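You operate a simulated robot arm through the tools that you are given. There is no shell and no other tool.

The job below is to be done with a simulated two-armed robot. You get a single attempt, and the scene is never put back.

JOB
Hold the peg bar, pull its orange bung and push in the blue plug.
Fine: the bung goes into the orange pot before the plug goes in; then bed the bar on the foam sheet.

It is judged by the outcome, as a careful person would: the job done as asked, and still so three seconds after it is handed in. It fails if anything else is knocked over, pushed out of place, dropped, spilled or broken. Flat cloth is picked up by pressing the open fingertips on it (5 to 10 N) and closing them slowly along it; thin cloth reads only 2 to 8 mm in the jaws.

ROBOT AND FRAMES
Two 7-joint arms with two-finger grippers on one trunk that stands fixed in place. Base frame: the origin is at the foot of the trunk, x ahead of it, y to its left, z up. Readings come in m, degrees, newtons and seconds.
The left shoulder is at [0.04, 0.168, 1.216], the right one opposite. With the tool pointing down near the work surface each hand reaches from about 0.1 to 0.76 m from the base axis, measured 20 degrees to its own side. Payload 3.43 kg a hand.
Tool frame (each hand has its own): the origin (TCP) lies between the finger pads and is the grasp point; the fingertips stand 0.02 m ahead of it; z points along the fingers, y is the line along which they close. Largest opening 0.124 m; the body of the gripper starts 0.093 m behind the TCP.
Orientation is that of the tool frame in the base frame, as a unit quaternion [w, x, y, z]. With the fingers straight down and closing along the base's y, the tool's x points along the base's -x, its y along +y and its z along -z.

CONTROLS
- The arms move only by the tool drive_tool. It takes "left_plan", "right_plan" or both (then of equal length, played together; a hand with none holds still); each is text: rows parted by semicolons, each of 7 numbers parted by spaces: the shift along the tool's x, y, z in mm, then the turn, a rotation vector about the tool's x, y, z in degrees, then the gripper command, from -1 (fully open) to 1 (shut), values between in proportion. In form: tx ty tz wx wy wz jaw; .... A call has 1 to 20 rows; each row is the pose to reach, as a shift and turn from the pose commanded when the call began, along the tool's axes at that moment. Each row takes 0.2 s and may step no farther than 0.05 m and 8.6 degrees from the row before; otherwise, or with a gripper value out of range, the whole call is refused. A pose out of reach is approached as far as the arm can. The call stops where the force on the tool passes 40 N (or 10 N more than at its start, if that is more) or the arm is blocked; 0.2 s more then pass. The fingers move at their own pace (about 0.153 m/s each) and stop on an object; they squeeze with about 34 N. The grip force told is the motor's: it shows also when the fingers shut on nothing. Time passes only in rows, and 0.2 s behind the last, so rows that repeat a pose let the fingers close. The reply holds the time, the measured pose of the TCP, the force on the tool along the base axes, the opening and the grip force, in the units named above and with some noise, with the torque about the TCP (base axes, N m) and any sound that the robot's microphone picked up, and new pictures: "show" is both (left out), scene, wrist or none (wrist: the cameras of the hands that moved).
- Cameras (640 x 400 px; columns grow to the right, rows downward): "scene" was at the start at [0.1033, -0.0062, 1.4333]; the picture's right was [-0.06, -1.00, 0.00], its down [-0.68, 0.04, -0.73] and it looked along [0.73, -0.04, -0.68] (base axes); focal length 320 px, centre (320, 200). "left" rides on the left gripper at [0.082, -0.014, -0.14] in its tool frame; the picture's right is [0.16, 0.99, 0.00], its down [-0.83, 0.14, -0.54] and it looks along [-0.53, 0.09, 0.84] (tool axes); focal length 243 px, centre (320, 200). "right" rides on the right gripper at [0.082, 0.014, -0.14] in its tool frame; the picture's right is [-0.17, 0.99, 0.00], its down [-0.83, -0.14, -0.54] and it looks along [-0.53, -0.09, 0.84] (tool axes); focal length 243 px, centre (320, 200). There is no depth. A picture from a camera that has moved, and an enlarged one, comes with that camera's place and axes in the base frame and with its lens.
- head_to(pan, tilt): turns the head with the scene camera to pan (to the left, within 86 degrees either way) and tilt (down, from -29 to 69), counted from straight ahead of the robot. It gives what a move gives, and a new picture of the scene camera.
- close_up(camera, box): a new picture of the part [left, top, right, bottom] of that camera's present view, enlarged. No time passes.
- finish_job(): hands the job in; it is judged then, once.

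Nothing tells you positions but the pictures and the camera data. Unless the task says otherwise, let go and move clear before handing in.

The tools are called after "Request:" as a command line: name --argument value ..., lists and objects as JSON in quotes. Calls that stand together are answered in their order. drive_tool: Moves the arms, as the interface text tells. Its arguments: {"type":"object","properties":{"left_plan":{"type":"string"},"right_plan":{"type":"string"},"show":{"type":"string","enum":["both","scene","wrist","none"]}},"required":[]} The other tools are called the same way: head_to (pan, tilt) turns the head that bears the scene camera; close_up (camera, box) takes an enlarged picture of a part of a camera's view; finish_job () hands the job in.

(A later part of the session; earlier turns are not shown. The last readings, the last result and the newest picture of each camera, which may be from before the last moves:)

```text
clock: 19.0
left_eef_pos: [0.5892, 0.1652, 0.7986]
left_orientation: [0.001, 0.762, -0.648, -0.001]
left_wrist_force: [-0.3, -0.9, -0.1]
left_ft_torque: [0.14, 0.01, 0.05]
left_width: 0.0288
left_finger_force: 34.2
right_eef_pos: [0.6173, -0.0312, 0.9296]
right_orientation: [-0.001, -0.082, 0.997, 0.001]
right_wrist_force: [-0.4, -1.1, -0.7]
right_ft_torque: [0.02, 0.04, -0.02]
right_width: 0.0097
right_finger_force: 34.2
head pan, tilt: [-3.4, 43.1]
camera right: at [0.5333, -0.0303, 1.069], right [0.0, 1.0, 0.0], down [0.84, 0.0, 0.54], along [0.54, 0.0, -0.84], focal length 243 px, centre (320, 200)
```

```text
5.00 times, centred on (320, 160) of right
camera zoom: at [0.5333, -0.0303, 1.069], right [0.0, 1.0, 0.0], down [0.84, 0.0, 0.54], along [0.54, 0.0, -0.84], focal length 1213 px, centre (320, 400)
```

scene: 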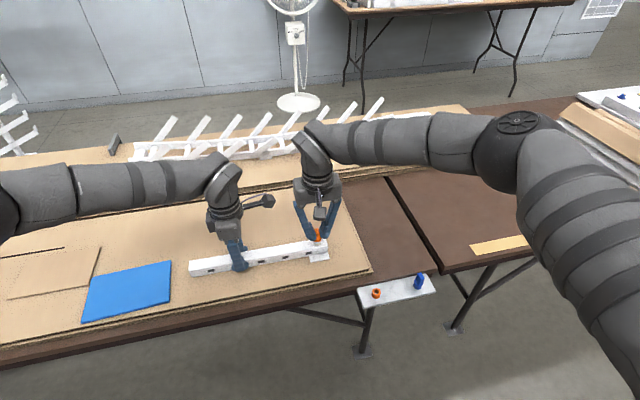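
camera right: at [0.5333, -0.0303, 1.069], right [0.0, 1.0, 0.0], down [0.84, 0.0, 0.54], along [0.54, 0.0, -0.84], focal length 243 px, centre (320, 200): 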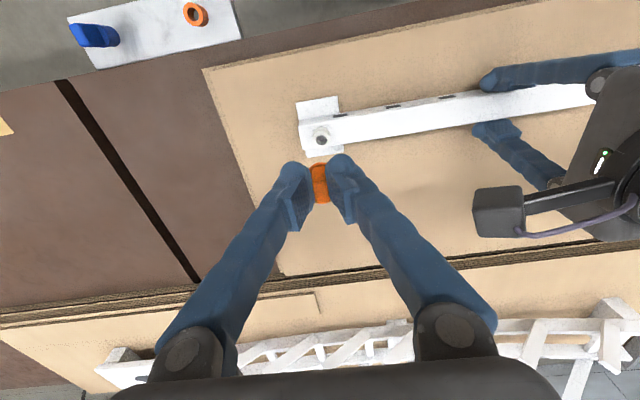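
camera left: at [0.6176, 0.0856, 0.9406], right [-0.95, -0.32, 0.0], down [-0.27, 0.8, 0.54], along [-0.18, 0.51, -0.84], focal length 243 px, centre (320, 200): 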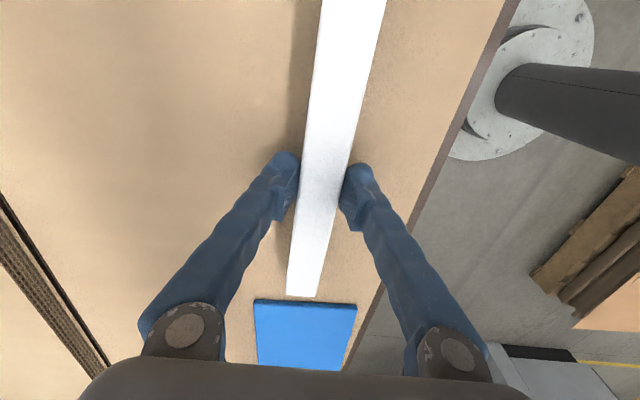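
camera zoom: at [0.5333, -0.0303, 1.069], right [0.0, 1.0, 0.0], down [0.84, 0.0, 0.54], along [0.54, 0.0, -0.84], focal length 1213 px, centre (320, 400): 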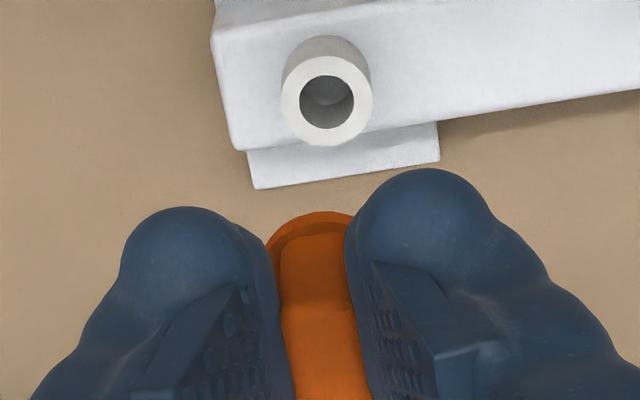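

The bung is free and the boss bore is clearly visible at about (0.617, -0.029, 0.820). I'll zoom on the bung stem and the pot for exact placement.

Request:
close_up --camera "scene" --box '[360, 275, 400, 310]'

Request:
close_up --camera "right" --box '[60, 0, 220, 80]'

Request:
close_up --camera "scene" --box '[300, 195, 340, 225]'

Request:
close_up --camera "scene" --box '[300, 225, 340, 255]'

```text
11.43 times, centred on (380, 292) of scene
camera zoom: at [0.1033, -0.0062, 1.4333], right [-0.06, -1.0, 0.0], down [-0.68, 0.04, -0.73], along [0.73, -0.04, -0.68], focal length 3655 px, centre (-366, -857)
```

zoom: 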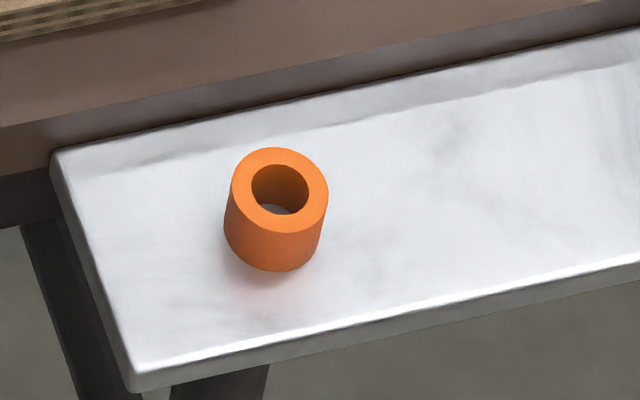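

```text
4.00 times, centred on (140, 40) of right
camera zoom: at [0.5333, -0.0303, 1.069], right [0.0, 1.0, 0.0], down [0.84, 0.0, 0.54], along [0.54, 0.0, -0.84], focal length 970 px, centre (1040, 840)
```

zoom: 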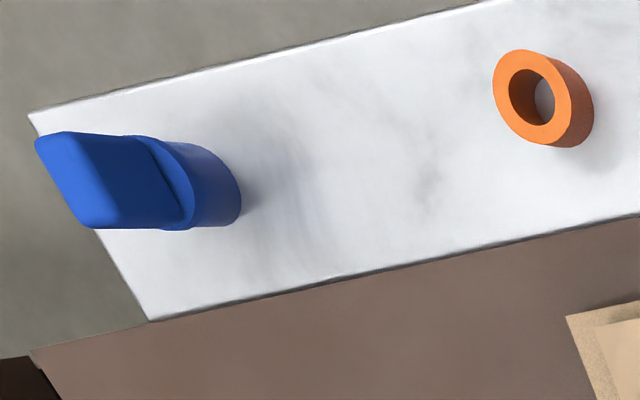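

```text
13.33 times, centred on (320, 210) of scene
camera zoom: at [0.1033, -0.0062, 1.4333], right [-0.06, -1.0, 0.0], down [-0.68, 0.04, -0.73], along [0.73, -0.04, -0.68], focal length 4264 px, centre (320, 67)
```

zoom: 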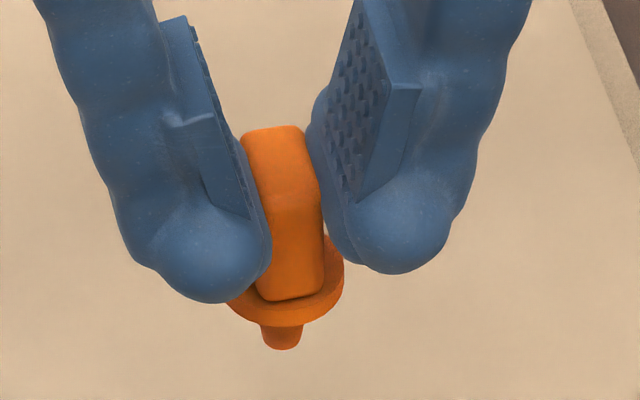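

```text
13.33 times, centred on (320, 240) of scene
camera zoom: at [0.1033, -0.0062, 1.4333], right [-0.06, -1.0, 0.0], down [-0.68, 0.04, -0.73], along [0.73, -0.04, -0.68], focal length 4264 px, centre (320, -333)
```

zoom: 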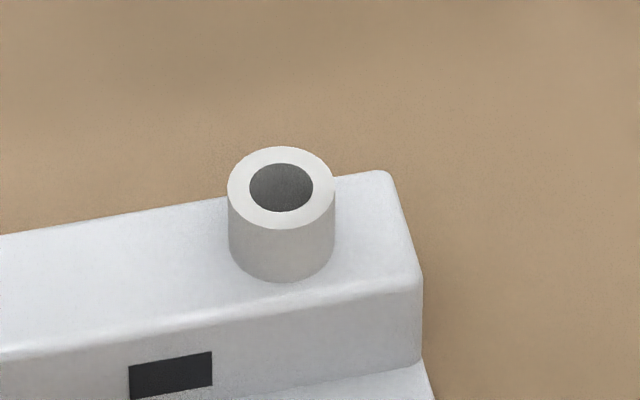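

The pot rim triangulates to about (0.505, -0.165, 0.747). The stem is around 7–9 mm against a bore of about 13 mm, so there's room. I'll carry the bung over to hover above the pot.

Request:
drive_tool --right_plan "26.7 -22.8 0 0 0 0 1;53.4 -45.6 0 0 0 0 1;80.1 -68.4 0 0 0 0 1;106.8 -91.2 0 0 0 0 1;133.5 -114 0 0 0 0 1;133.5 -114 25 0 0 0 1;133.5 -114 50 0 0 0 1;133.5 -114 50 0 0 0 1" --show "both"

Request:
close_up --camera "right" --box '[256, 100, 384, 200]'

Request:
close_up --camera "scene" --box '[350, 230, 414, 310]'

```text
clock: 20.8
left_eef_pos: [0.5906, 0.1646, 0.7992]
left_orientation: [0.001, 0.762, -0.648, 0.0]
left_wrist_force: [-0.3, 0.3, -0.3]
left_ft_torque: [-0.09, -0.02, -0.04]
left_width: 0.029
left_finger_force: 33.9
right_eef_pos: [0.5043, -0.1633, 0.8802]
right_orientation: [-0.001, -0.082, 0.997, 0.001]
right_wrist_force: [-1.2, 1.0, -1.4]
right_ft_torque: [0.02, 0.03, -0.02]
right_width: 0.0098
right_finger_force: 34.1
head pan, tilt: [-3.4, 43.1]
camera right: at [0.4199, -0.1643, 1.019], right [0.0, 1.0, 0.0], down [0.84, 0.0, 0.54], along [0.54, 0.0, -0.84], focal length 243 px, centre (320, 200)
```

scene: 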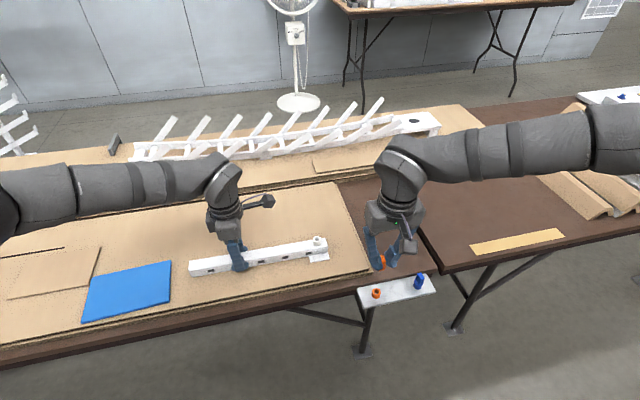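
right: 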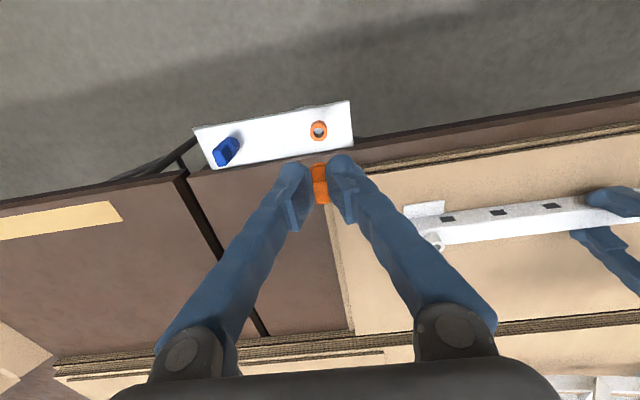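

```text
4.00 times, centred on (320, 150) of right
camera zoom: at [0.4199, -0.1643, 1.019], right [0.0, 1.0, 0.0], down [0.84, 0.0, 0.54], along [0.54, 0.0, -0.84], focal length 970 px, centre (320, 400)
```

zoom: 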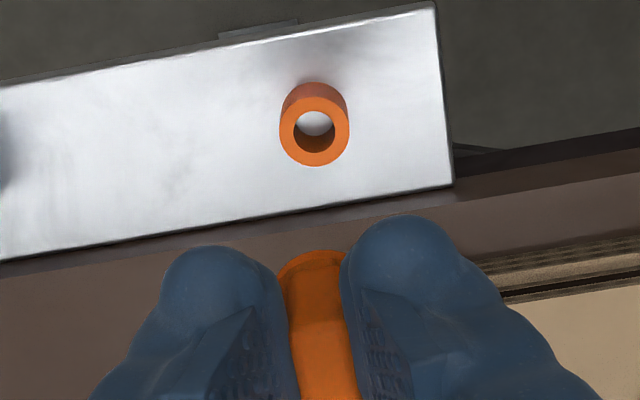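

```text
5.00 times, centred on (382, 270) of scene
camera zoom: at [0.1033, -0.0061, 1.4333], right [-0.06, -1.0, 0.0], down [-0.68, 0.04, -0.73], along [0.73, -0.04, -0.68], focal length 1599 px, centre (10, -150)
```

zoom: 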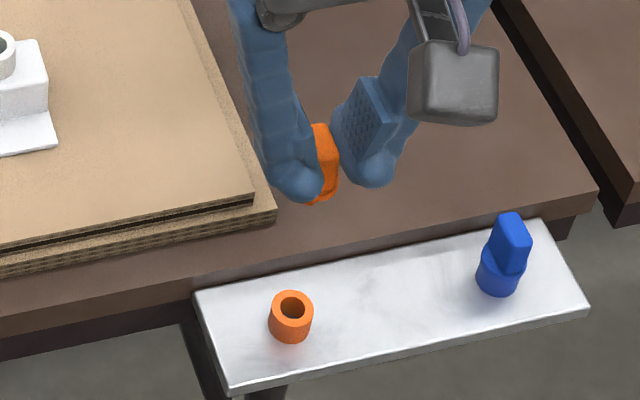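

The pot is about 3 mm toward −y from the bung's axis. I'll correct for that and descend to just above the rim.

Request:
drive_tool --right_plan "1.1 -3.1 0 0 0 0 1;1.1 -3.1 30 0 0 0 1;1.1 -3.1 60 0 0 0 1;1.1 -3.1 76 0 0 0 1;1.1 -3.1 76 0 0 0 1" --show "both"

Request:
close_up --camera "right" --box '[272, 120, 368, 200]'

Request:
close_up --camera "scene" --box '[350, 250, 406, 310]'

```text
clock: 22.0
left_eef_pos: [0.59, 0.1642, 0.8001]
left_orientation: [0.001, 0.762, -0.647, 0.0]
left_wrist_force: [0.5, -0.1, -0.4]
left_ft_torque: [-0.02, 0.01, 0.03]
left_width: 0.0288
left_finger_force: 33.7
right_eef_pos: [0.5024, -0.1668, 0.8042]
right_orientation: [0.0, -0.082, 0.997, 0.002]
right_wrist_force: [-0.3, 0.4, -0.2]
right_ft_torque: [0.01, 0.01, 0.01]
right_width: 0.0098
right_finger_force: 33.6
head pan, tilt: [-3.4, 43.1]
camera right: at [0.4191, -0.1677, 0.9427], right [0.0, 1.0, 0.0], down [0.84, 0.0, 0.54], along [0.54, 0.0, -0.84], focal length 243 px, centre (320, 200)
```

scene: 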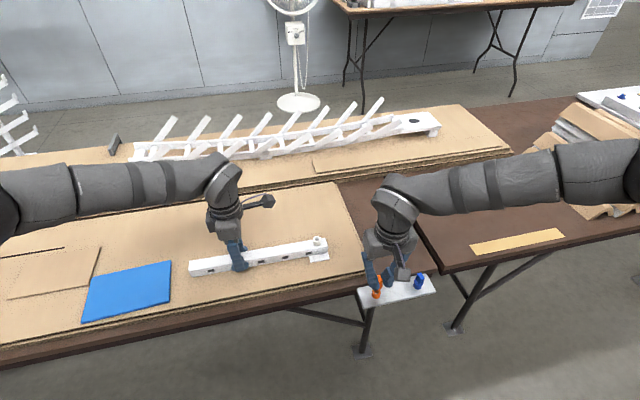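
right: 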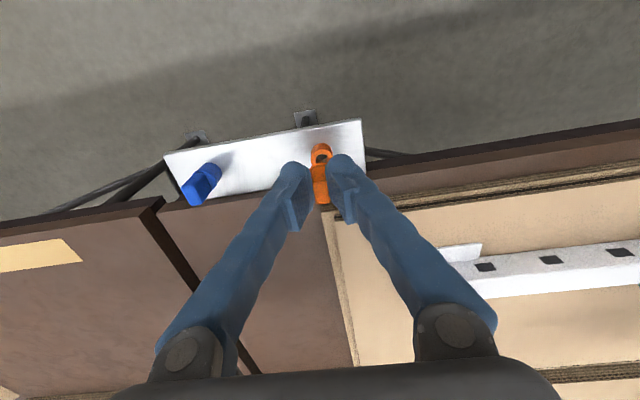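

```text
5.00 times, centred on (320, 160) of right
camera zoom: at [0.4191, -0.1677, 0.9427], right [0.0, 1.0, 0.0], down [0.84, 0.0, 0.54], along [0.54, 0.0, -0.84], focal length 1213 px, centre (320, 400)
```

zoom: 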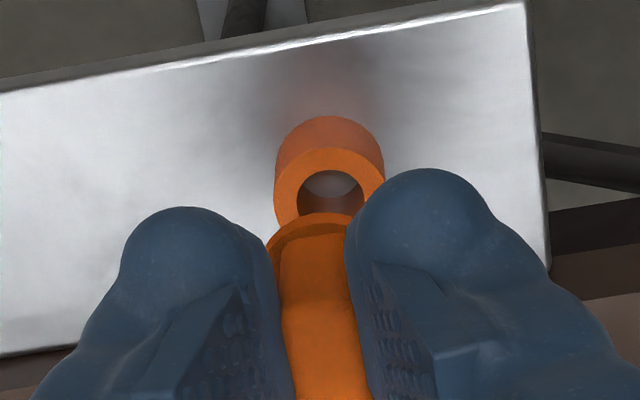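

```text
6.67 times, centred on (378, 280) of scene
camera zoom: at [0.1033, -0.0062, 1.4333], right [-0.06, -1.0, 0.0], down [-0.68, 0.04, -0.73], along [0.73, -0.04, -0.68], focal length 2132 px, centre (-67, -333)
```

zoom: 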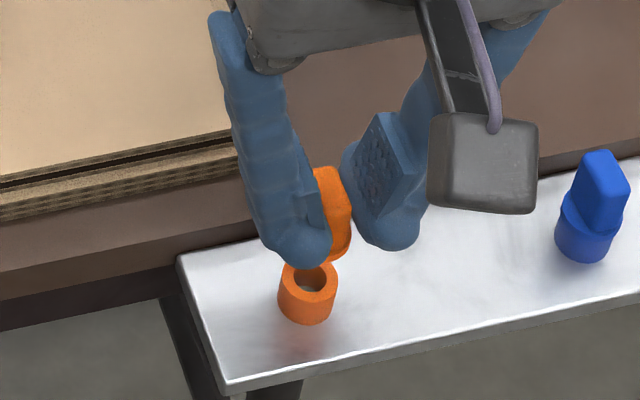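

I noticed the arm was flexed about 1.7 mm while gripping, so the true bung axis needs a +1.8 mm y correction. I'll apply it and lower the bung slowly into the pot.

Request:
drive_tool --right_plan "-0.3 1.8 0 0 0 0 1;-0.3 1.8 5 0 0 0 1;-0.3 1.8 10 0 0 0 1;-0.3 1.8 14 0 0 0 1;-0.3 1.8 18 0 0 0 1;-0.3 1.8 18 0 0 0 1" --show "wrist"

Request:
close_up --camera "right" --box '[272, 120, 368, 200]'

Request:
close_up --camera "scene" --box '[350, 250, 406, 310]'

```text
clock: 23.1
left_eef_pos: [0.5904, 0.1638, 0.7986]
left_orientation: [0.0, 0.763, -0.647, -0.001]
left_wrist_force: [0.4, 0.3, 0.2]
left_ft_torque: [0.13, 0.03, 0.0]
left_width: 0.0291
left_finger_force: 34.1
right_eef_pos: [0.5017, -0.1641, 0.7934]
right_orientation: [-0.001, -0.081, 0.997, 0.002]
right_wrist_force: [-8.9, -3.3, 11.4]
right_ft_torque: [-0.14, 0.29, -0.02]
right_width: 0.0096
right_finger_force: 34.3
head pan, tilt: [-3.4, 43.1]
stopped in row 5 (right hand): the force on the tool passed its limit at 45 N (the readings are from after the stop); the commanded pose is now the measured one
camera right: at [0.4187, -0.1645, 0.9317], right [0.01, 1.0, 0.0], down [0.84, -0.01, 0.54], along [0.54, 0.0, -0.84], focal length 243 px, centre (320, 200)
```

right: 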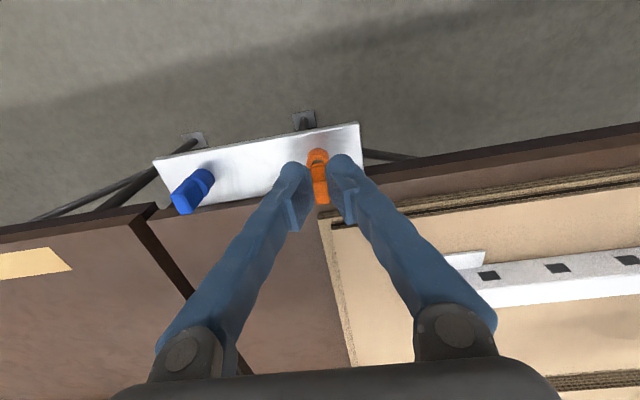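

```text
5.00 times, centred on (320, 160) of right
camera zoom: at [0.4187, -0.1645, 0.9317], right [0.01, 1.0, 0.0], down [0.84, -0.01, 0.54], along [0.54, 0.0, -0.84], focal length 1213 px, centre (320, 400)
```

zoom: 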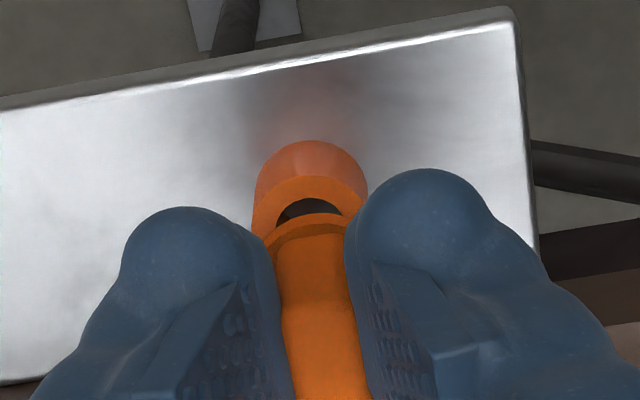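

```text
6.67 times, centred on (378, 280) of scene
camera zoom: at [0.1024, -0.0062, 1.4334], right [-0.06, -1.0, 0.0], down [-0.68, 0.04, -0.73], along [0.73, -0.04, -0.68], focal length 2132 px, centre (-67, -333)
```

zoom: 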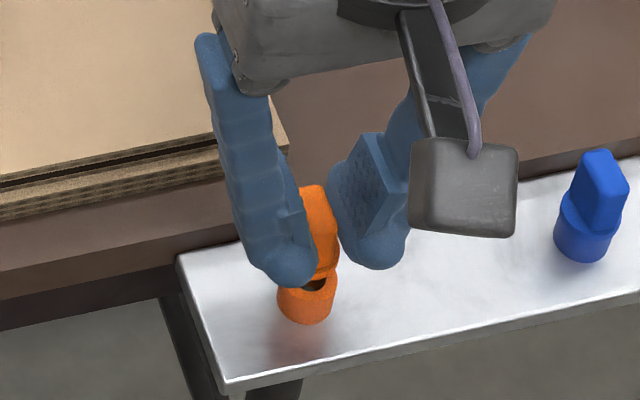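

The stem touched the pot rim and the move stopped. The reaction pushes the tool toward −x and −y, so the stem is sitting too far +x. I'll look closely before adjusting.

Request:
close_up --camera "scene" --box '[368, 270, 392, 300]'

Request:
close_up --camera "right" --box '[300, 140, 348, 180]'

```text
13.33 times, centred on (380, 285) of scene
camera zoom: at [0.1024, -0.0062, 1.4334], right [-0.06, -1.0, 0.0], down [-0.68, 0.04, -0.73], along [0.73, -0.04, -0.68], focal length 4264 px, centre (-480, -933)
```

zoom: 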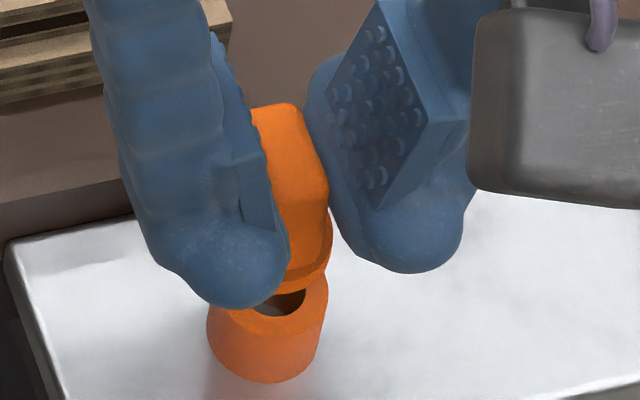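

```text
10.00 times, centred on (324, 160) of right
camera zoom: at [0.4187, -0.1645, 0.9317], right [0.01, 1.0, 0.0], down [0.84, -0.01, 0.54], along [0.54, 0.0, -0.84], focal length 2426 px, centre (280, 600)
```

zoom: 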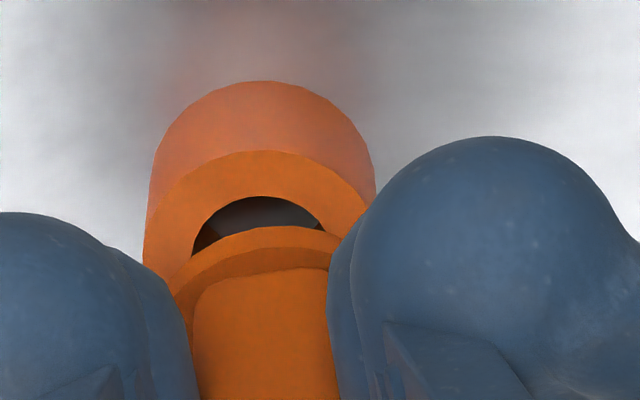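

The bung collar looks concentric with the pot, but the stem may have pitched slightly in the grip on contact. I'll back off 14 mm and check the bung's attitude.

Request:
drive_tool --right_plan "0 0 -5 0 0 0 1;0 0 -10 0 0 0 1;0 0 -16 0 0 0 1;0 0 -16 0 0 0 1" --show "wrist"

Request:
close_up --camera "scene" --box '[364, 260, 396, 300]'

Request:
close_up --camera "right" --box '[296, 130, 344, 210]'

```text
clock: 24.1
left_eef_pos: [0.5898, 0.1648, 0.7996]
left_orientation: [0.001, 0.762, -0.648, -0.001]
left_wrist_force: [0.5, 0.4, -0.3]
left_ft_torque: [-0.09, -0.01, -0.05]
left_width: 0.0289
left_finger_force: 34.2
right_eef_pos: [0.5036, -0.1633, 0.8086]
right_orientation: [0.0, -0.081, 0.997, 0.002]
right_wrist_force: [-0.4, 1.2, -0.7]
right_ft_torque: [0.0, 0.02, -0.02]
right_width: 0.0096
right_finger_force: 33.9
head pan, tilt: [-3.4, 43.1]
camera right: at [0.4197, -0.1647, 0.9472], right [0.0, 1.0, 0.0], down [0.84, -0.01, 0.54], along [0.54, 0.0, -0.84], focal length 243 px, centre (320, 200)
```

right: 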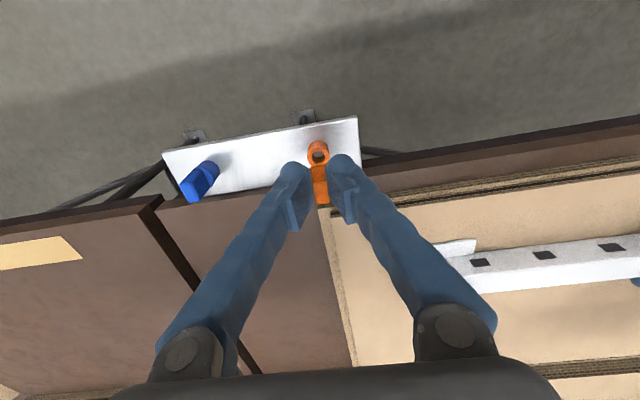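

```text
10.00 times, centred on (380, 280) of scene
camera zoom: at [0.1033, -0.0061, 1.4333], right [-0.06, -1.0, 0.0], down [-0.68, 0.04, -0.73], along [0.73, -0.04, -0.68], focal length 3198 px, centre (-280, -600)
```

zoom: 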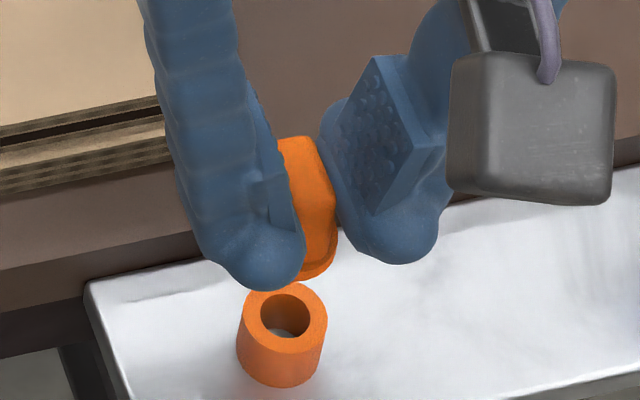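

```text
5.00 times, centred on (320, 170) of right
camera zoom: at [0.4197, -0.1647, 0.9472], right [0.0, 1.0, 0.0], down [0.84, -0.01, 0.54], along [0.54, 0.0, -0.84], focal length 1213 px, centre (320, 350)
```

zoom: 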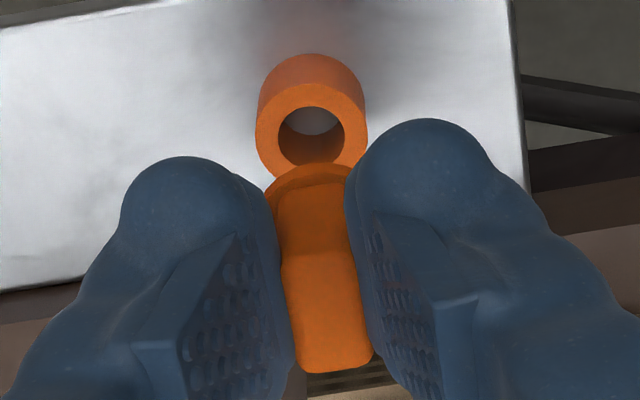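

The pot hasn't moved and the bung is still straight in the grip. Allowing for a slightly higher rim, the bung is about 2.5 mm too far +x and 1 mm too far +y. I'll shift and try again gently.

Request:
drive_tool --right_plan "2.7 -0.8 0 0 0 0 1;2.7 -0.8 6 0 0 0 1;2.7 -0.8 11 0 0 0 1;2.7 -0.8 14 0 0 0 1;2.7 -0.8 17 0 0 0 1;2.7 -0.8 20 0 0 0 1;2.7 -0.8 20 0 0 0 1" --show "wrist"

Request:
close_up --camera "scene" --box '[364, 260, 396, 300]'

Request:
close_up --camera "right" --box '[296, 130, 344, 210]'

```text
clock: 25.7
left_eef_pos: [0.59, 0.1642, 0.7976]
left_orientation: [0.001, 0.762, -0.648, 0.0]
left_wrist_force: [1.4, 1.7, 1.8]
left_ft_torque: [0.03, -0.02, 0.0]
left_width: 0.0288
left_finger_force: 33.4
right_eef_pos: [0.5015, -0.1662, 0.7885]
right_orientation: [0.001, -0.081, 0.997, 0.002]
right_wrist_force: [0.1, -0.4, -1.1]
right_ft_torque: [0.01, 0.01, -0.04]
right_width: 0.0097
right_finger_force: 34.3
head pan, tilt: [-3.4, 43.1]
camera right: at [0.4172, -0.1662, 0.9269], right [0.0, 1.0, 0.0], down [0.84, -0.01, 0.54], along [0.54, 0.0, -0.84], focal length 243 px, centre (320, 200)
```

right: 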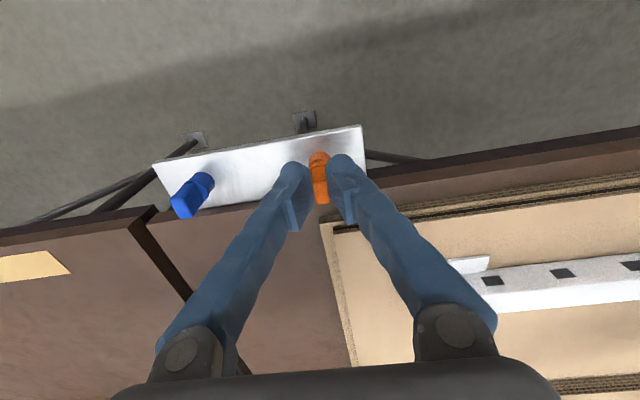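

```text
10.00 times, centred on (380, 280) of scene
camera zoom: at [0.1032, -0.0061, 1.4333], right [-0.06, -1.0, 0.0], down [-0.68, 0.04, -0.73], along [0.73, -0.04, -0.68], focal length 3198 px, centre (-280, -600)
```

zoom: 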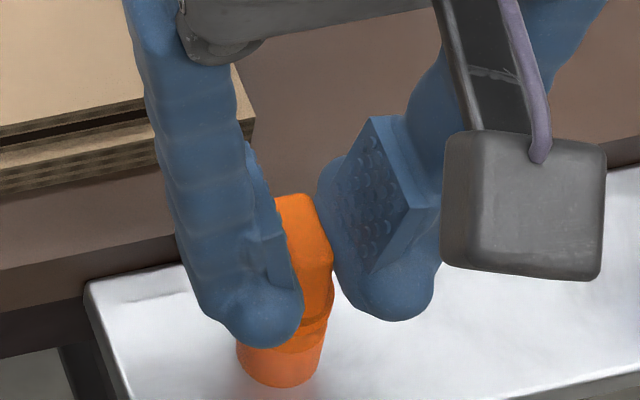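

```text
5.00 times, centred on (320, 170) of right
camera zoom: at [0.4172, -0.1662, 0.9269], right [0.0, 1.0, 0.0], down [0.84, -0.01, 0.54], along [0.54, 0.0, -0.84], focal length 1213 px, centre (320, 350)
```

zoom: 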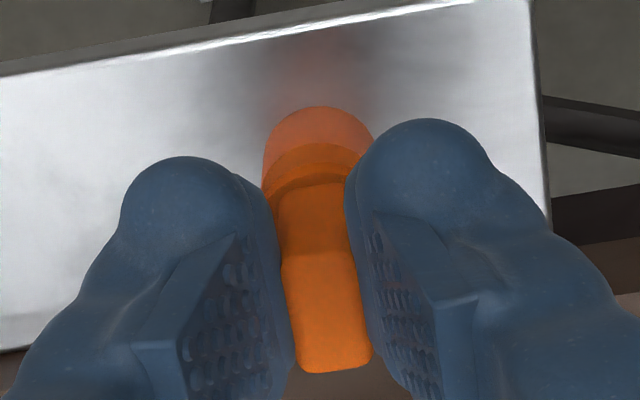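

The stem is in the bore with no force. I'll lower it the rest of the way in small steps.

Request:
drive_tool --right_plan "0 0 3 0 0 0 1;0 0 5 0 0 0 1;0 0 6.5 0 0 0 1;0 0 8 0 0 0 1;0 0 8 0 0 0 1" --show "none"

Request:
close_up --camera "scene" --box '[364, 260, 396, 300]'

Request:
close_up --camera "right" --box '[296, 130, 344, 210]'

```text
clock: 26.9
left_eef_pos: [0.5889, 0.1639, 0.7991]
left_orientation: [0.0, 0.762, -0.647, 0.0]
left_wrist_force: [0.1, 0.0, 0.2]
left_ft_torque: [0.13, 0.03, -0.01]
left_width: 0.0294
left_finger_force: 33.8
right_eef_pos: [0.5, -0.1664, 0.7803]
right_orientation: [0.0, -0.08, 0.997, 0.002]
right_wrist_force: [-9.7, -6.9, 19.6]
right_ft_torque: [-0.1, 0.24, 0.0]
right_width: 0.0095
right_finger_force: 33.9
head pan, tilt: [-3.4, 43.1]
```

```text
10.00 times, centred on (380, 280) of scene
camera zoom: at [0.1021, -0.0063, 1.4334], right [-0.06, -1.0, 0.0], down [-0.68, 0.04, -0.73], along [0.73, -0.04, -0.68], focal length 3198 px, centre (-280, -600)
```

zoom: 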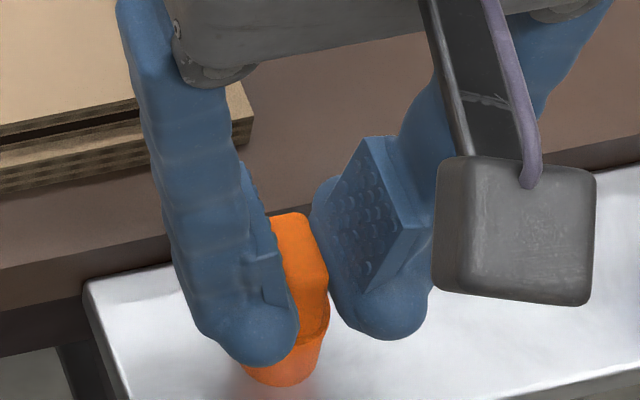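

```text
5.00 times, centred on (320, 170) of right
camera zoom: at [0.4164, -0.1661, 0.9194], right [0.01, 1.0, 0.0], down [0.84, -0.01, 0.54], along [0.54, 0.0, -0.84], focal length 1213 px, centre (320, 350)
```

zoom: 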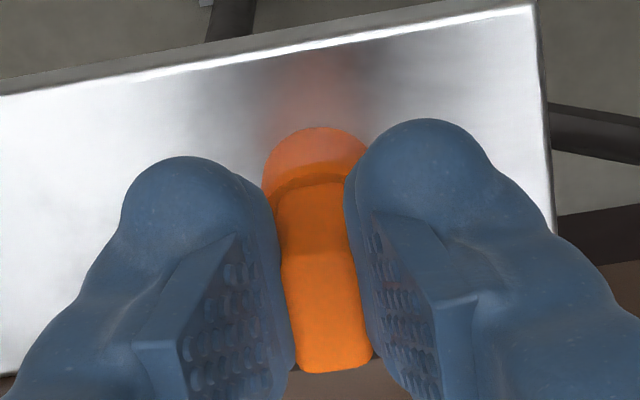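

The collar is on the rim at about 20 N, so the bung is seated and the rim is at z ≈ 0.750. I'll ease the load slightly, open the fingers gently, then rise straight up.

Request:
drive_tool --right_plan "0 0 -1.2 0 0 0 1;0 0 -1.2 0 0 0 0.8;0 0 -1.2 0 0 0 0.65;0 0 -1.2 0 0 0 0.5;0 0 -1.2 0 0 0 0.5" --show "none"

Request:
close_up --camera "right" --box '[280, 120, 360, 210]'

Request:
close_up --camera "scene" --box '[364, 260, 396, 300]'

```text
clock: 28.1
left_eef_pos: [0.5907, 0.1644, 0.7977]
left_orientation: [0.002, 0.762, -0.648, -0.001]
left_wrist_force: [0.0, 1.1, -0.5]
left_ft_torque: [-0.08, -0.05, 0.0]
left_width: 0.0288
left_finger_force: 34.1
right_eef_pos: [0.5014, -0.1654, 0.782]
right_orientation: [0.0, -0.081, 0.997, 0.001]
right_wrist_force: [-0.2, 1.5, 0.2]
right_ft_torque: [-0.01, 0.03, 0.0]
right_width: 0.0307
right_finger_force: 0.2
head pan, tilt: [-3.4, 43.1]
```

```text
4.44 times, centred on (320, 165) of right
camera zoom: at [0.4171, -0.1657, 0.9202], right [0.0, 1.0, 0.0], down [0.84, -0.01, 0.54], along [0.54, 0.0, -0.84], focal length 1078 px, centre (320, 356)
```

zoom: 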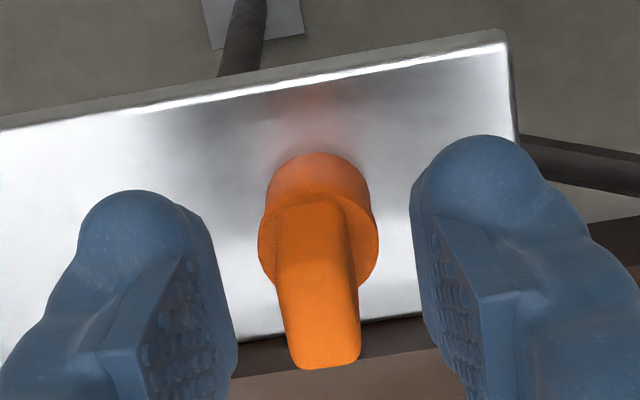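

```text
10.00 times, centred on (380, 280) of scene
camera zoom: at [0.1033, -0.0061, 1.4333], right [-0.06, -1.0, 0.0], down [-0.68, 0.04, -0.73], along [0.73, -0.04, -0.68], focal length 3198 px, centre (-280, -600)
```

zoom: 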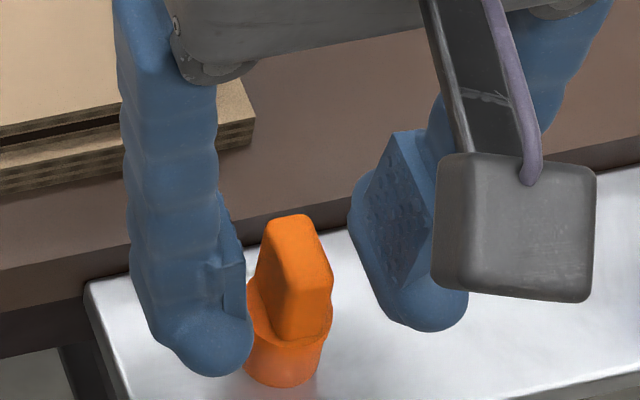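

The bung is seated in the orange pot. Now I'll rise clear and move over the blue plug, which I estimate at about (0.522, -0.272).

Request:
drive_tool --right_plan "0 0 -15 0 0 0 0.5;0 0 -45 0 0 0 0.5;0 0 -80 0 0 0 0.4;-1 -36 -80 0 0 0 0.4;-2 -72 -80 0 0 0 0.4;-2.9 -108.6 -80 0 0 0 0.4;-2.9 -108.6 -80 0 0 0 0.4" --show "both"

Request:
close_up --camera "right" --box '[256, 90, 384, 190]'

Request:
close_up --camera "scene" --box '[360, 260, 440, 310]'

```text
clock: 29.7
left_eef_pos: [0.5914, 0.1633, 0.7985]
left_orientation: [0.001, 0.762, -0.648, -0.001]
left_wrist_force: [-0.2, 0.9, 0.5]
left_ft_torque: [-0.31, -0.04, 0.0]
left_width: 0.029
left_finger_force: 33.6
right_eef_pos: [0.5216, -0.2707, 0.8597]
right_orientation: [-0.001, -0.081, 0.997, 0.003]
right_wrist_force: [-0.6, 0.5, 0.5]
right_ft_torque: [0.0, 0.03, -0.01]
right_width: 0.0373
right_finger_force: 0.1
head pan, tilt: [-3.4, 43.1]
camera right: at [0.4372, -0.2728, 0.9994], right [0.0, 1.0, 0.0], down [0.84, -0.01, 0.54], along [0.54, 0.0, -0.84], focal length 243 px, centre (320, 200)
```

scene: 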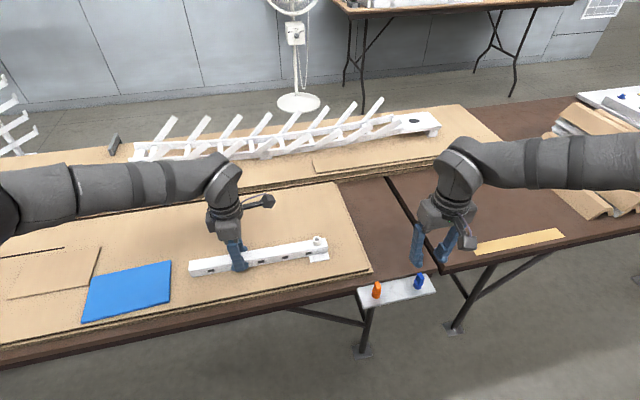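
right: 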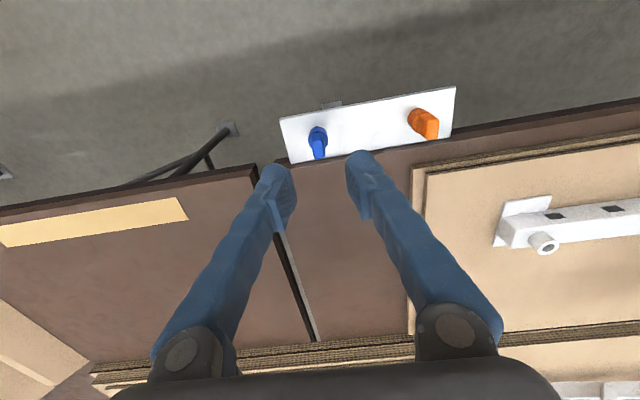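

```text
4.00 times, centred on (320, 140) of right
camera zoom: at [0.4372, -0.2728, 0.9994], right [0.0, 1.0, 0.0], down [0.84, -0.01, 0.54], along [0.54, 0.0, -0.84], focal length 970 px, centre (320, 440)
```

zoom: 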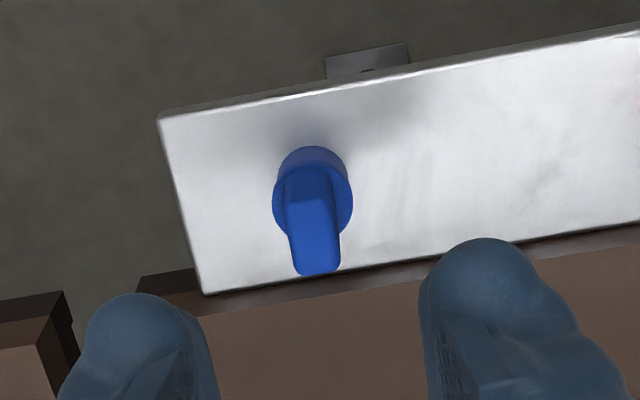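

```text
8.00 times, centred on (400, 285) of scene
camera zoom: at [0.1032, -0.0062, 1.4333], right [-0.06, -1.0, 0.0], down [-0.68, 0.04, -0.73], along [0.73, -0.04, -0.68], focal length 2558 px, centre (-320, -480)
```

zoom: 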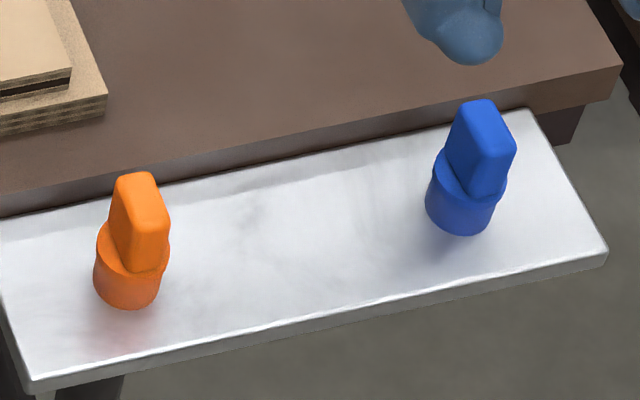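

The bung stands properly in the pot. The plug's tab is about 1.3 mm toward −y and yawed about 5° differently, so I'll correct both and go down to a low hover.

Request:
drive_tool --right_plan "0.2 -1.3 15 0 0 2 0.4;0.2 -1.3 35 0 0 4 0.45;0.2 -1.3 52 0 0 5 0.5;0.2 -1.3 66 0 0 5 0.5;0.2 -1.3 66 0 0 5 0.5" --show "wrist"

Request:
close_up --camera "right" --box '[256, 120, 384, 220]'

Request:
close_up --camera "scene" --box '[396, 255, 444, 295]'

```text
clock: 30.9
left_eef_pos: [0.5894, 0.1647, 0.7994]
left_orientation: [0.0, 0.762, -0.647, -0.001]
left_wrist_force: [-0.4, 0.2, 1.2]
left_ft_torque: [-0.01, 0.0, -0.01]
left_width: 0.0292
left_finger_force: 34.2
right_eef_pos: [0.5224, -0.2728, 0.7957]
right_orientation: [0.001, -0.038, 0.999, 0.002]
right_wrist_force: [-0.4, -0.4, -1.2]
right_ft_torque: [-0.03, -0.02, 0.0]
right_width: 0.0309
right_finger_force: 0.1
head pan, tilt: [-3.4, 43.1]
camera right: at [0.4381, -0.2666, 0.9338], right [0.09, 1.0, 0.0], down [0.84, -0.08, 0.54], along [0.54, -0.05, -0.84], focal length 243 px, centre (320, 200)
```

right: 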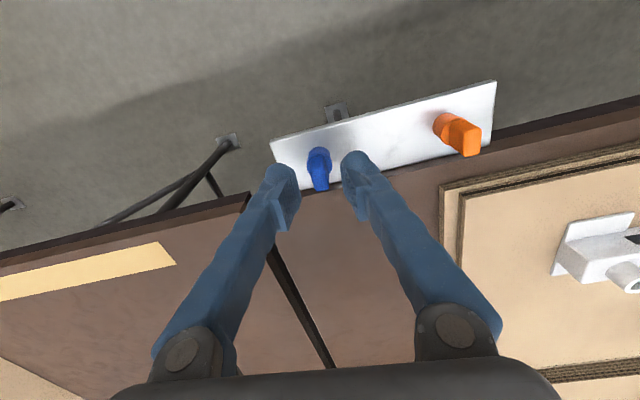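

```text
4.00 times, centred on (320, 170) of right
camera zoom: at [0.4381, -0.2666, 0.9338], right [0.09, 1.0, 0.0], down [0.84, -0.08, 0.54], along [0.54, -0.05, -0.84], focal length 970 px, centre (320, 320)
```

zoom: 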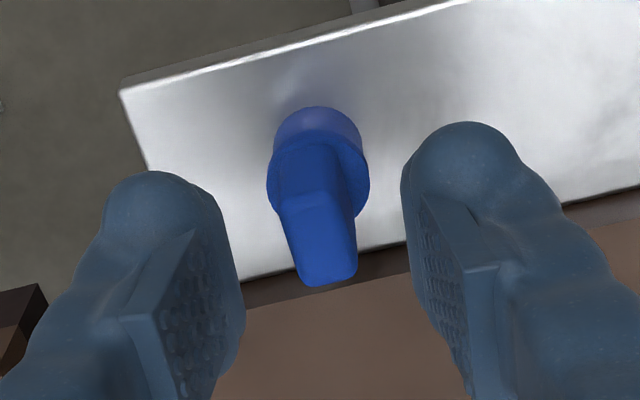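

```text
10.00 times, centred on (420, 275) of scene
camera zoom: at [0.1032, -0.0062, 1.4333], right [-0.06, -1.0, 0.0], down [-0.68, 0.04, -0.73], along [0.73, -0.04, -0.68], focal length 3198 px, centre (-680, -550)
```

zoom: 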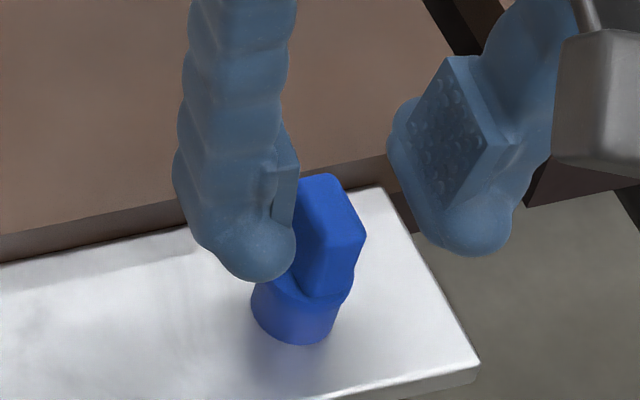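

The first yaw estimate was off: the plug is aligned with the shelf, so I'll turn back about 4°. Then I'll lower to the grip height and close on the tab.

Request:
drive_tool --right_plan "1 0.4 3 0 0 -2.2 0.5;1 0.4 8 0 0 -4.3 0.5;1 0.4 14.5 0 0 -4.3 0.5;1 0.4 14.5 0 0 -4.3 0.65;1 0.4 14.5 0 0 -4.3 0.75;1 0.4 14.5 0 0 -4.3 0.82;1 0.4 14.5 0 0 -4.3 0.9;1 0.4 14.5 0 0 -4.3 1;1 0.4 14.5 0 0 -4.3 1" --show "wrist"

Request:
close_up --camera "right" --box '[272, 120, 368, 210]'

Request:
close_up --camera "scene" --box '[396, 255, 444, 295]'

```text
clock: 32.9
left_eef_pos: [0.5901, 0.1639, 0.7983]
left_orientation: [0.001, 0.762, -0.648, -0.001]
left_wrist_force: [0.6, -0.9, 0.9]
left_ft_torque: [-0.02, -0.01, 0.0]
left_width: 0.029
left_finger_force: 34.2
right_eef_pos: [0.5204, -0.2716, 0.7797]
right_orientation: [0.001, -0.075, 0.997, 0.003]
right_wrist_force: [0.2, -0.1, 0.5]
right_ft_torque: [-0.05, 0.01, 0.01]
right_width: 0.0095
right_finger_force: 33.5
head pan, tilt: [-3.4, 43.1]
camera right: at [0.4366, -0.2722, 0.9193], right [0.02, 1.0, 0.0], down [0.84, -0.02, 0.54], along [0.54, 0.0, -0.84], focal length 243 px, centre (320, 200)
```

right: 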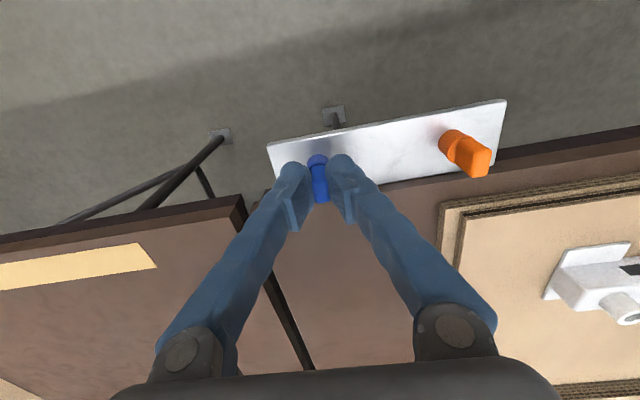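

```text
4.44 times, centred on (320, 165) of right
camera zoom: at [0.4366, -0.2722, 0.9193], right [0.02, 1.0, 0.0], down [0.84, -0.02, 0.54], along [0.54, 0.0, -0.84], focal length 1078 px, centre (320, 356)
```

zoom: 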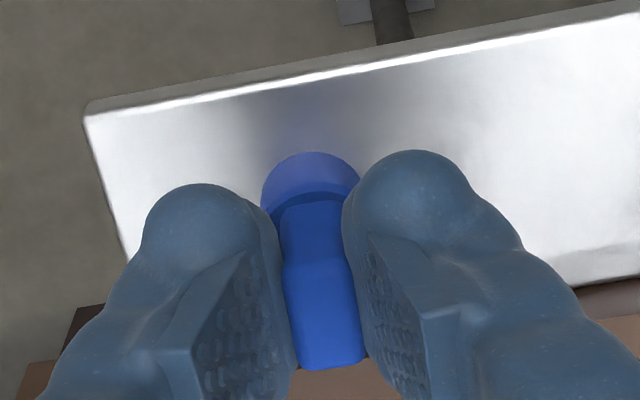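

```text
10.00 times, centred on (420, 275) of scene
camera zoom: at [0.1033, -0.0062, 1.4333], right [-0.06, -1.0, 0.0], down [-0.68, 0.04, -0.73], along [0.73, -0.04, -0.68], focal length 3198 px, centre (-680, -550)
```

zoom: 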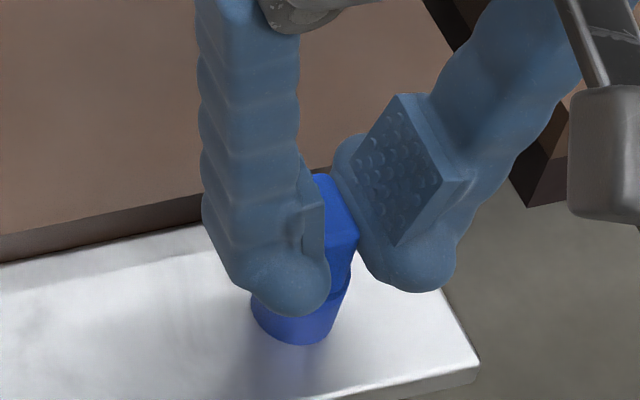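

The plug's tab is gripped at 9.5 mm with almost no side load. I'll zoom in to record the plug axis relative to the camera before pulling it.

Request:
close_up --camera "right" --box '[304, 145, 336, 185]'

```text
10.00 times, centred on (320, 165) of right
camera zoom: at [0.4366, -0.2722, 0.9193], right [0.02, 1.0, 0.0], down [0.84, -0.02, 0.54], along [0.54, 0.0, -0.84], focal length 2426 px, centre (320, 550)
```

zoom: 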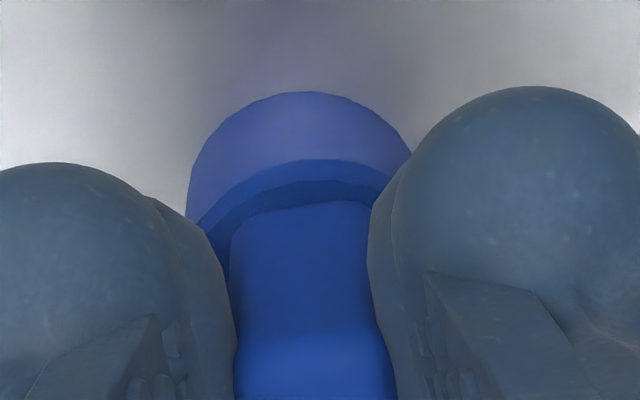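

The plug's collar is centred in the grip. I'll lift it straight up out of its holder.

Request:
drive_tool --right_plan "0 0 -4 0 0 0 1;0 0 -8 0 0 0 1;0 0 -14 0 0 0 1;0 0 -24 0 0 0 1;0 0 -45 0 0 0 1;0 0 -80 0 0 0 1;0 0 -120 0 0 0 1;0 0 -150 0 0 0 1;0 0 -150 0 0 0 1" --show "both"

Request:
close_up --camera "scene" --box '[400, 195, 464, 235]'

Request:
close_up --camera "scene" --box '[360, 265, 440, 315]'

```text
clock: 34.9
left_eef_pos: [0.59, 0.1649, 0.7984]
left_orientation: [0.001, 0.763, -0.647, -0.002]
left_wrist_force: [0.0, 1.1, 1.0]
left_ft_torque: [-0.03, 0.01, -0.02]
left_width: 0.0289
left_finger_force: 34.0
right_eef_pos: [0.5196, -0.2747, 0.9312]
right_orientation: [0.0, -0.076, 0.997, 0.003]
right_wrist_force: [1.0, -0.2, -0.8]
right_ft_torque: [0.04, -0.03, 0.0]
right_width: 0.0097
right_finger_force: 34.3
head pan, tilt: [-3.4, 43.1]
camera right: at [0.4365, -0.2737, 1.0698], right [0.02, 1.0, 0.0], down [0.84, -0.02, 0.54], along [0.54, 0.0, -0.84], focal length 243 px, centre (320, 200)
```

scene: 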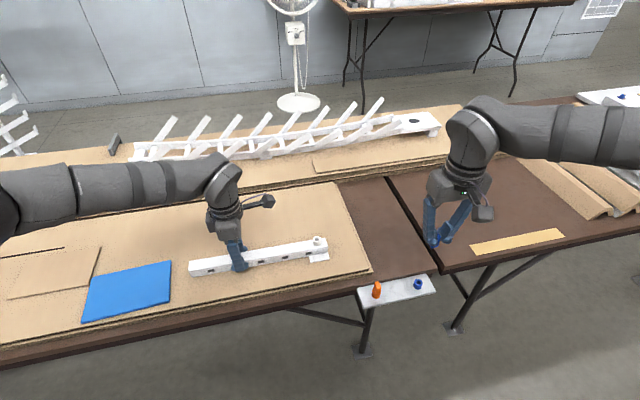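
right: 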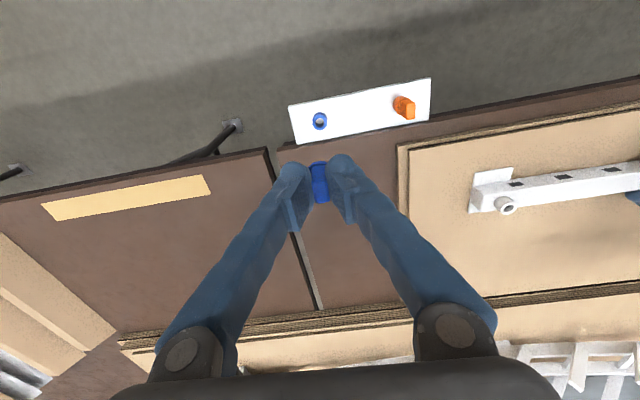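

```text
10.00 times, centred on (432, 215) of scene
camera zoom: at [0.1031, -0.0062, 1.4333], right [-0.06, -1.0, 0.0], down [-0.68, 0.04, -0.73], along [0.73, -0.04, -0.68], focal length 3198 px, centre (-800, 50)
```

zoom: 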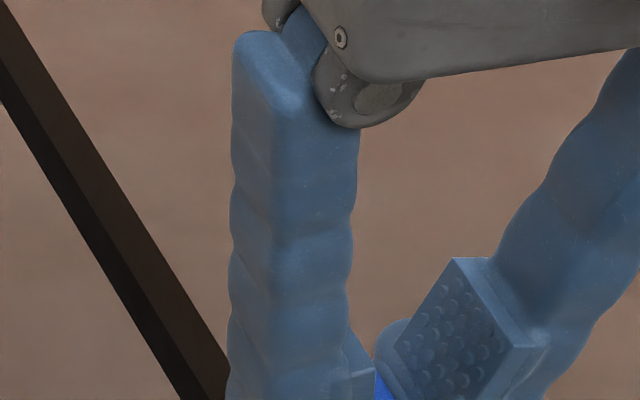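

```text
8.00 times, centred on (400, 290) of scene
camera zoom: at [0.1031, -0.0062, 1.4333], right [-0.06, -1.0, 0.0], down [-0.68, 0.04, -0.73], along [0.73, -0.04, -0.68], focal length 2558 px, centre (-320, -520)
```

zoom: 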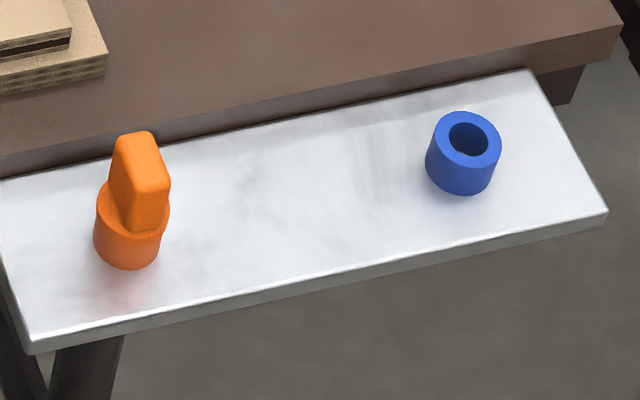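

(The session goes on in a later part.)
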